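You operate a simulated robot arm through the tools that you are given. There is no shell and no other tool. Be economical: measure what you need, move in short steps, check, and stop when the job is done.

The job below is to be done with a simulated robot arm. You get a single attempt, and the scene is never put back.

## Task
Take the blue tin from the door end of the plank table and leave it on the beige large tile there.

Only the result counts: the job must be done as asked and must still hold three seconds after the hand-in. Knocking over, shifting, dropping, spilling or breaking anything else fails it.

## Robot
A 6-joint arm with a two-finger parallel gripper, fixed in place. Base frame: the origin is at the foot of the arm, x ahead of it, y to its left, z up; the work surface is at about z = 0. Readings come in m, degrees, newtons and seconds.
With the tool pointing down near the work surface it reaches from about 0.16 to 0.42 m from the base axis. Its first joint turns from -66.0 to 66.0 degrees. Payload 1.57 kg.
Tool frame: the origin (TCP) lies between the finger pads and is the grasp point; the fingertips stand 0.03 m ahead of it; z points along the fingers, y is the line along which they close. The gripper opens to 0.08 m. The fingers are 0.017 m wide and 0.012 m thick; the gripper's body (0.04 by 0.082 m) begins 0.08 m behind the TCP.
Orientation is that of the tool frame in the base frame, as a unit quaternion [x, y, z, w]. With the fingers straight down and closing along the base's y, the tool's x points along the base's -x, its y along +y and its z along -z.

## Interface
- The arm moves only by the tool servo_tool. Its argument "moves" is one flat list of numbers, 4 for each row, row after row: the shift along the tool's x, y, z in units of 50 mm (1.0 is 50 mm), then the turn about the tool's z in units of 6 degrees (1.0 is 6 degrees). In form: [x, y, z, spin, x, y, z, spin, ...]. A call has 1 to 20 rows; each row shifts and turns the commanded pose from where the row before left it, along the tool's axes as they then stand. "hand" is the gripper command, from -1 (fully open) to 1 (shut), values between in proportion, set as the call begins (left out, the last holds). A call with a number of a shift or a turn outside -1 to 1 is refused whole. Each row takes 0.2 s and may step no farther than 0.05 m and 8.6 degrees from the row before; otherwise, or with a gripper value out of range, the whole call is refused. Where a pose cannot be reached the arm comes as near as it can. A force on the tool above 40 N (or 10 N above the force at the start of the call, whichever is more), or a blocked arm, ends the call early, and 0.2 s more pass. The fingers move at their own pace (about 0.153 m/s each) and stop on an object; they squeeze with about 26 N. The grip force told is the motor's: it shows also when the fingers shut on nothing. Time passes only in rows, and 0.2 s behind the last, so rows that do not move let the fingers close. It gives the time, the measured TCP pose, the force on the tool (base axes), the opening and the grip force at its end, in the units of the frame above (readings bear some noise).
- Cameras (640 x 400 px; columns grow to the right, rows downward): "scene" is fixed at [0.0568, -0.3406, 0.4261]; the picture's right is [0.66, -0.75, 0.00], its down [-0.46, -0.41, -0.79] and it looks along [0.59, 0.52, -0.61] (base axes); focal length 316 px, centre (320, 200). "wrist" rides on the gripper at [0.072, -0.007, -0.122] in the tool frame; the picture's right is [0.09, 1.00, 0.00], its down [-0.84, 0.08, -0.54] and it looks along [-0.54, 0.05, 0.84] (tool axes); focal length 238 px, centre (320, 200). There is no depth. A picture from a camera that has moved, and an enlarged one, comes with that camera's place and axes in the base frame and with its lens. The place of the scene camera against the robot may be out by one fixed shift of up to 0.012 m in any direction.
- capture(camera): a new picture of that camera. The clock stands still meanwhile.
- inspect(camera, box): a new picture of the part [left, top, right, bottom] of that camera's present view, enlarged. The clock stands still meanwhile.
- finish_job(): hands the job in; it is judged then, once.

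Go step by step. Nothing tells you positions but the pictures and the camera data: compare them with the known pose of the tool, close in by small moves and look again before you grip or let go. The budget is 90 turns and 38 pictures, counting those below and the enlarged ones. Unless the task says otherwise, let go and move clear before handing in, and close with one line.

The tools are called as name(argument=value, ...) on one line, values as JSON. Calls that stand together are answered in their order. servo_tool: Moves the arm, as the interface text tells. Its arguments: {"type":"object","properties":{"moves":{"type":"array"},"hand":{"type":"number"}},"required":["moves"]} The other tools are called the same way: capture (camera) takes a picture; inspect (camera, box) takes an enlarged picture of a part of a camera's view; finish_job () hands the job in.

At the start:

```text
t: 0.0
ee_pos: [0.2771, 0.0332, 0.2065]
ee_rot: [0.0, 1.0, 0.0, 0.0]
contact_force: [-0.8, -0.5, 0.3]
opening: 0.0798
grip_force: 0.0
```

scene: 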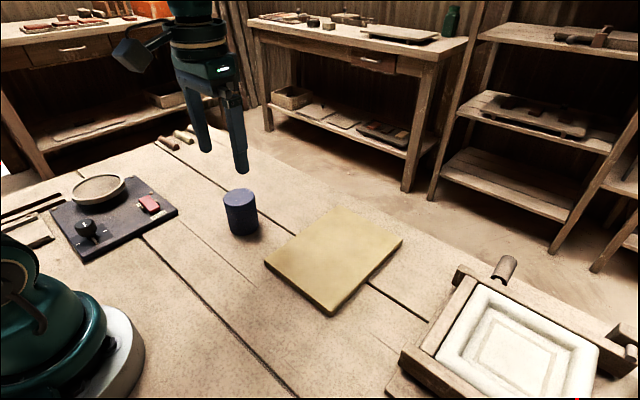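
wrist: 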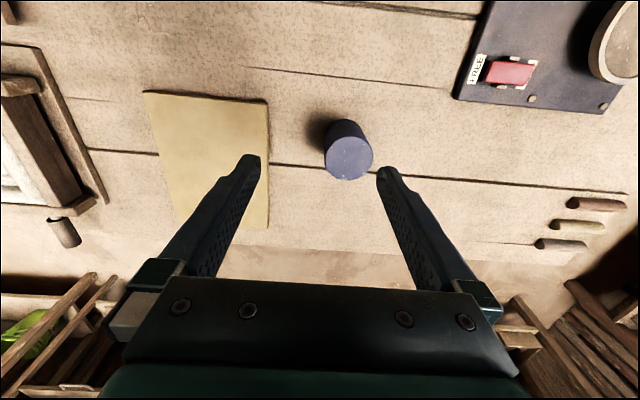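

The blue tin stands near x≈0.31, y≈0.07, with the beige tile to its right (−y). I'll enlarge both views to measure them more precisely.

inspect(camera="scene", box=[200, 160, 424, 320])

inspect(camera="wrist", box=[120, 70, 400, 245])

```text
2.50 times, centred on (312, 240) of scene
camera zoom: at [0.0568, -0.3406, 0.4261], right [0.66, -0.75, 0.0], down [-0.46, -0.41, -0.79], along [0.59, 0.52, -0.61], focal length 790 px, centre (340, 100)
```

zoom: 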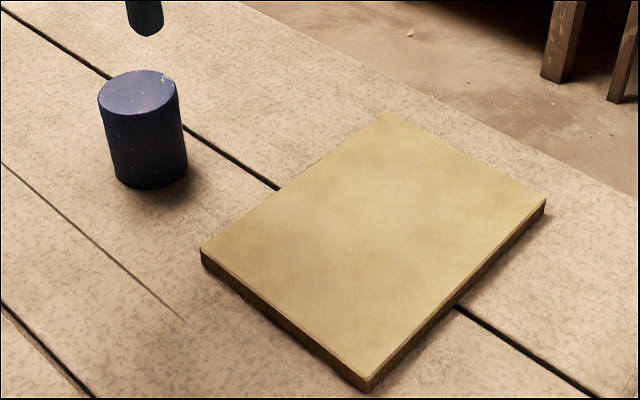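

```text
2.29 times, centred on (260, 158) of wrist
camera zoom: at [0.2052, 0.0267, 0.3285], right [-0.09, 1.0, 0.0], down [0.84, 0.08, 0.54], along [0.54, 0.05, -0.84], focal length 545 px, centre (457, 297)
```

zoom: 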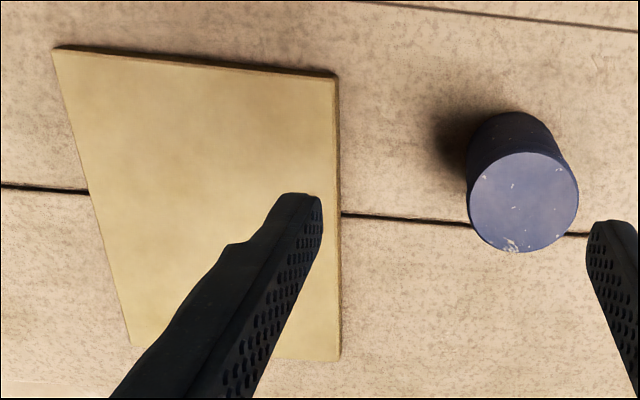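

The tin is about 56 mm wide and 75 mm tall, near (0.306, 0.070). The tile top spans x 0.27–0.47 and y −0.185 to −0.035. I'll move above the tin and look again.

servo_tool(moves=[-0.29, 0.37, 0, 0, -0.29, 0.37, 0, 0, 0, 0, 0.5, 0, 0, 0, 0.5, 0, 0, 0, 0, 0], hand=-1)

capture(camera="wrist")

capture(camera="scene")

```text
t: 1.2
ee_pos: [0.3046, 0.0707, 0.158]
ee_rot: [0.0, 1.0, 0.0, 0.0]
contact_force: [0.2, -0.1, -0.7]
opening: 0.0801
grip_force: 0.0
```

```text
33 pictures are left
camera wrist: at [0.2343, 0.0648, 0.2798], right [-0.09, 1.0, 0.0], down [0.84, 0.08, 0.54], along [0.54, 0.05, -0.84], focal length 238 px, centre (320, 200)
```

wrist: 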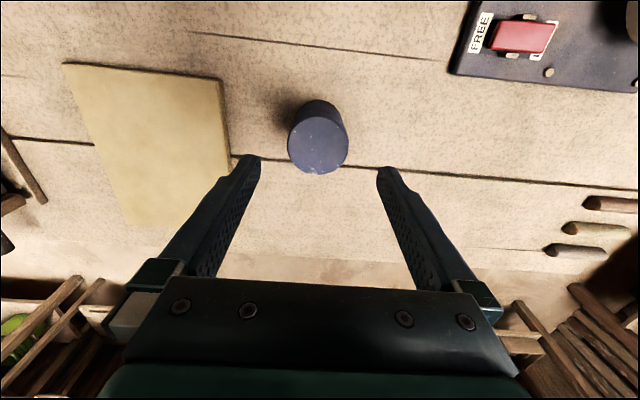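

```text
32 pictures are left
```

scene: 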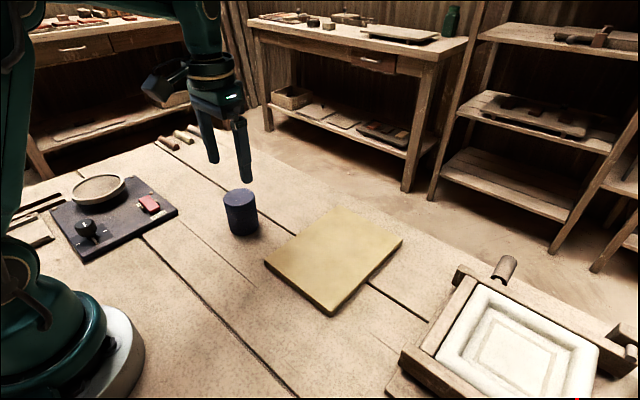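

The tin top now triangulates to about (0.308, 0.070), so the gripper is centred in y. I'll go straight down around it with the fingers still open.

servo_tool(moves=[-0.06, -0.01, 0.4, 0, 0, 0, 0.4, 0, 0, 0, 0.4, 0, 0, 0, 0.4, 0, 0, 0, 0.3, 0, 0, 0, 0.3, 0, 0, 0, 0, 0])

capture(camera="wrist")

inspect(camera="scene", box=[160, 120, 328, 240])

```text
t: 2.8
ee_pos: [0.3077, 0.0703, 0.0455]
ee_rot: [-0.001, 1.0, 0.001, 0.0]
contact_force: [-0.7, -0.2, -0.5]
opening: 0.0801
grip_force: 0.0
```

```text
31 pictures are left
camera wrist: at [0.2375, 0.0634, 0.1679], right [-0.09, 1.0, 0.0], down [0.84, 0.08, 0.54], along [0.54, 0.05, -0.84], focal length 238 px, centre (320, 200)
```

wrist: 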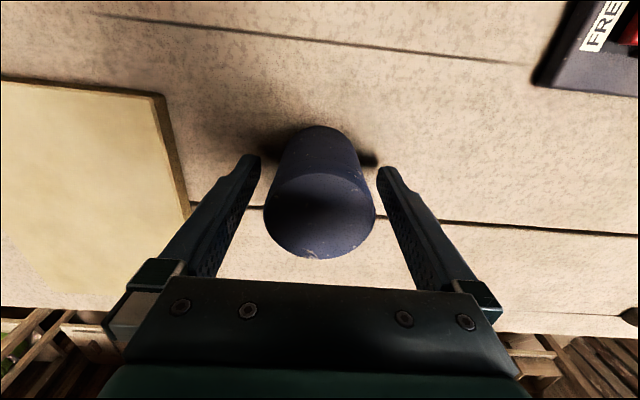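

```text
3.33 times, centred on (244, 180) of scene
camera zoom: at [0.0568, -0.3406, 0.4261], right [0.66, -0.75, 0.0], down [-0.46, -0.41, -0.79], along [0.59, 0.52, -0.61], focal length 1054 px, centre (573, 267)
```

zoom: 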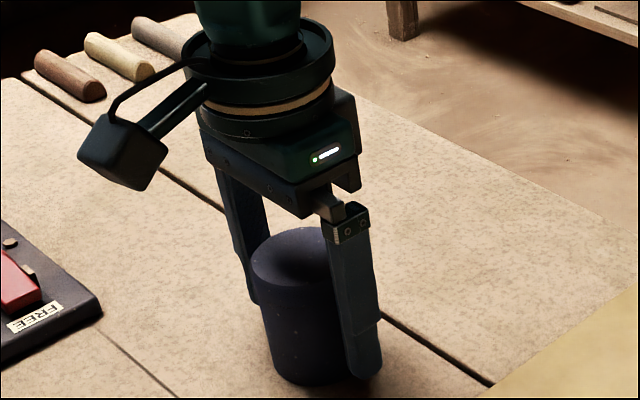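

The tin sits between the fingers and is centred. I'll close the gripper.

servo_tool(moves=[0.04, 0, 0, 0, 0, 0, 0, 0, 0, 0, 0, 0, 0, 0, 0, 0], hand=1)

```text
t: 3.8
ee_pos: [0.3063, 0.0698, 0.0451]
ee_rot: [0.0, 1.0, 0.0, 0.0]
contact_force: [1.8, 0.4, 1.1]
opening: 0.0554
grip_force: 25.3
```

The fingers hold the tin at 55 mm opening. I'll lift it straight up by about 60 mm.

servo_tool(moves=[0, 0, -0.2, 0, 0, 0, -0.3, 0, 0, 0, -0.35, 0, 0, 0, -0.35, 0, 0, 0, 0, 0])

capture(camera="scene")

capture(camera="wrist")

```text
t: 5.0
ee_pos: [0.3055, 0.0704, 0.1052]
ee_rot: [0.0, 1.0, 0.001, 0.0]
contact_force: [-0.3, -0.1, -2.1]
opening: 0.0559
grip_force: 25.9
```

```text
29 pictures are left
```

scene: 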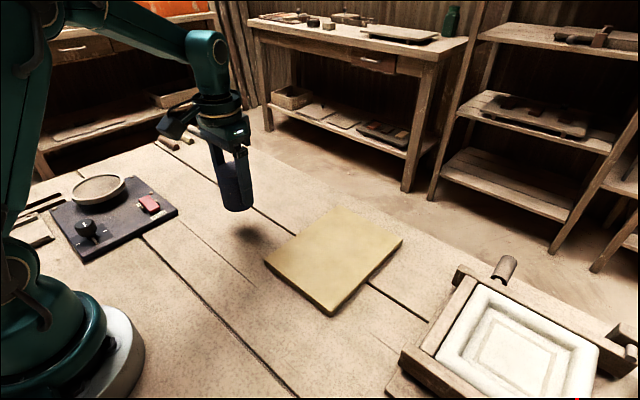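

```text
28 pictures are left
camera wrist: at [0.2355, 0.0635, 0.2275], right [-0.09, 1.0, 0.0], down [0.84, 0.08, 0.54], along [0.54, 0.05, -0.84], focal length 238 px, centre (320, 200)
```

wrist: 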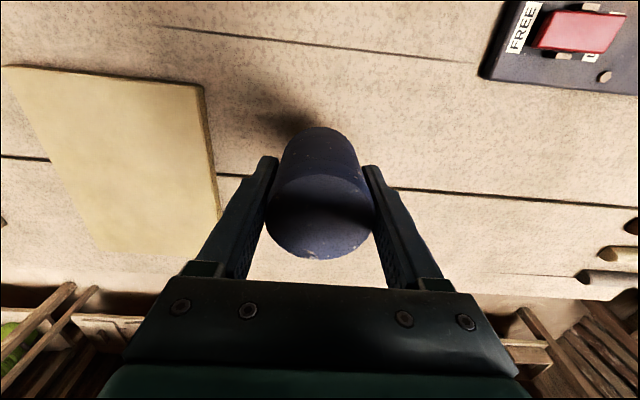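

The tin is lifted with its bottom at about 60 mm, well above the tile. I'll carry it across to the tile near (0.355, −0.108).

servo_tool(moves=[-0.05, -0.2, 0, 0, -0.11, -0.4, 0, 0, -0.11, -0.4, 0, 0, -0.11, -0.4, 0, 0, -0.11, -0.4, 0, 0, -0.11, -0.4, 0, 0, -0.11, -0.4, 0, 0, -0.11, -0.4, 0, 0, -0.11, -0.4, 0, 0, -0.06, -0.17, 0, 0, 0, 0, 0, 0])

capture(camera="scene")

capture(camera="wrist")

```text
t: 7.4
ee_pos: [0.3551, -0.1073, 0.1053]
ee_rot: [0.001, 1.0, 0.0, 0.0]
contact_force: [-0.3, -0.1, -2.1]
opening: 0.0559
grip_force: 26.0
```

```text
27 pictures are left
```

scene: 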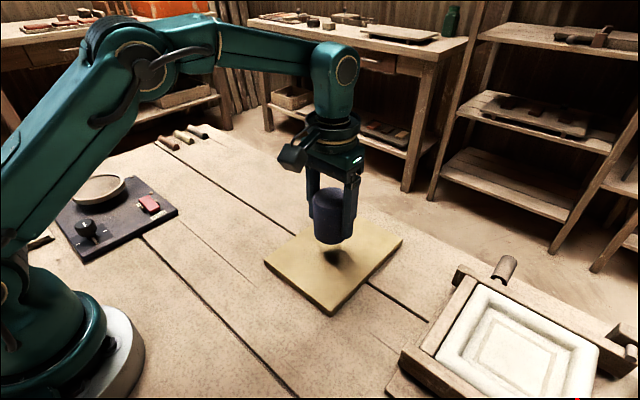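

```text
26 pictures are left
camera wrist: at [0.2845, -0.1149, 0.2286], right [-0.09, 1.0, 0.0], down [0.84, 0.08, 0.54], along [0.54, 0.05, -0.84], focal length 238 px, centre (320, 200)
```

wrist: 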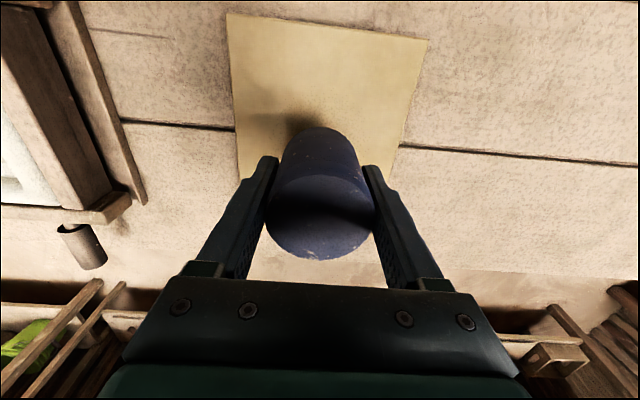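

The tin is over the middle of the tile. I'll lower it to just above the tile, then creep down to contact.

servo_tool(moves=[0, 0, 0.25, 0, 0, 0, 0.25, 0, 0, 0, 0.2, 0, 0, 0, 0.08, 0, 0, 0, 0, 0])

inspect(camera="scene", box=[260, 170, 428, 290])

```text
t: 8.6
ee_pos: [0.3547, -0.109, 0.0665]
ee_rot: [0.0, 1.0, 0.0, 0.0]
contact_force: [0.1, 0.7, -2.8]
opening: 0.0557
grip_force: 26.6
```

```text
3.33 times, centred on (344, 230) of scene
camera zoom: at [0.0568, -0.3406, 0.4261], right [0.66, -0.75, 0.0], down [-0.46, -0.41, -0.79], along [0.59, 0.52, -0.61], focal length 1054 px, centre (240, 100)
```

zoom: 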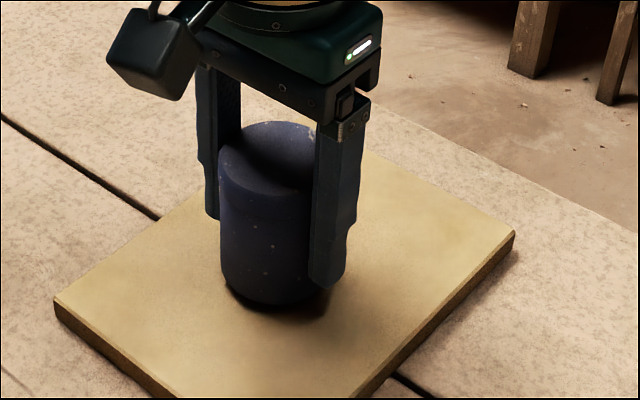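

The tin is a few millimetres above the tile. I'll go down in 1 mm steps and watch the force.

servo_tool(moves=[0, 0, 0.03, 0, 0, 0, 0.03, 0, 0, 0, 0.03, 0, 0, 0, 0.03, 0, 0, 0, 0.02, 0, 0, 0, 0, 0])

```text
t: 10.0
ee_pos: [0.3557, -0.108, 0.0617]
ee_rot: [-0.001, 1.0, -0.001, 0.001]
contact_force: [-5.1, -1.1, 21.3]
opening: 0.0557
grip_force: 26.0
```

The upward force shows the tin is on the tile. I'll ease off slightly and check.

servo_tool(moves=[0, 0, -0.02, 0, 0, 0, 0, 0])

inspect(camera="scene", box=[260, 170, 428, 290])

```text
t: 10.6
ee_pos: [0.3565, -0.108, 0.0606]
ee_rot: [0.0, 1.0, 0.001, 0.001]
contact_force: [2.2, -2.1, 5.4]
opening: 0.0557
grip_force: 25.8
```

```text
3.33 times, centred on (344, 230) of scene
camera zoom: at [0.0568, -0.3405, 0.4261], right [0.66, -0.75, 0.0], down [-0.46, -0.41, -0.79], along [0.59, 0.52, -0.61], focal length 1054 px, centre (240, 100)
```

zoom: 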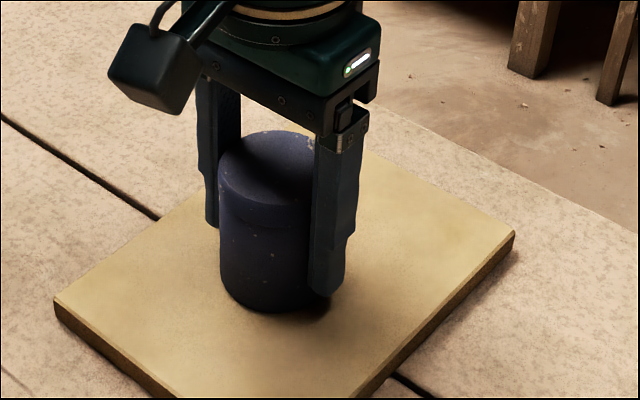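

The tin is resting on the tile with only a light load. I'll open the fingers while holding still.

servo_tool(moves=[0, 0, 0, 0, 0, 0, 0, 0, 0, 0, 0, 0], hand=-1)

capture(camera="wrist")

```text
t: 11.4
ee_pos: [0.3549, -0.1071, 0.0602]
ee_rot: [0.0, 1.0, 0.0, 0.0]
contact_force: [-1.0, 0.0, -0.2]
opening: 0.08
grip_force: 0.0
```

```text
23 pictures are left
camera wrist: at [0.2848, -0.1149, 0.1836], right [-0.09, 1.0, 0.0], down [0.84, 0.08, 0.54], along [0.54, 0.05, -0.84], focal length 238 px, centre (320, 200)
```

wrist: 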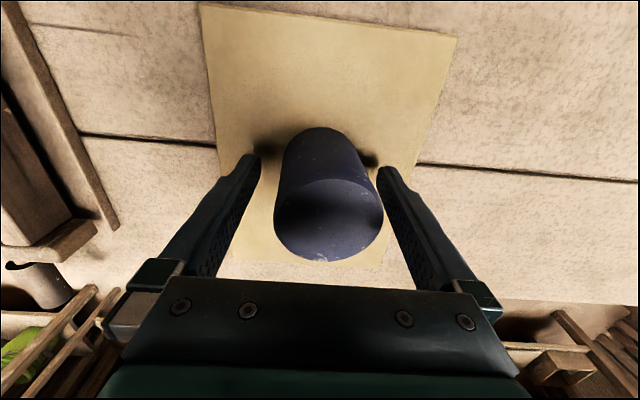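

The tin is free, with space on both sides. I'll withdraw straight up.

servo_tool(moves=[0, 0, -0.3, 0, 0, 0, -0.4, 0, 0, 0, -0.4, 0, 0, 0, -0.4, 0, 0, 0, -0.4, 0, 0, 0, -0.4, 0, 0, 0, 0, 0])

capture(camera="scene")

```text
t: 13.0
ee_pos: [0.3564, -0.108, 0.1761]
ee_rot: [0.0, 1.0, 0.0, -0.001]
contact_force: [0.0, -0.2, -0.1]
opening: 0.0799
grip_force: 0.0
```

```text
22 pictures are left
```

scene: 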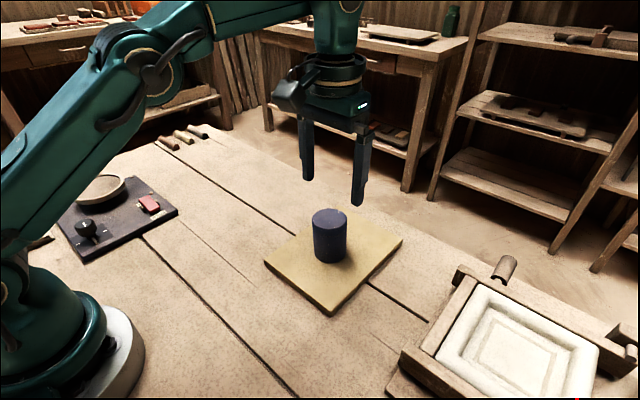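

The tin stands upright in the middle of the tile, the gripper is clear and nothing else has moved. I'm handing in.

finish_job()

```text
The job is handed in.
```

The blue tin is standing upright on the beige large tile, the gripper is clear of it, and the job is handed in.
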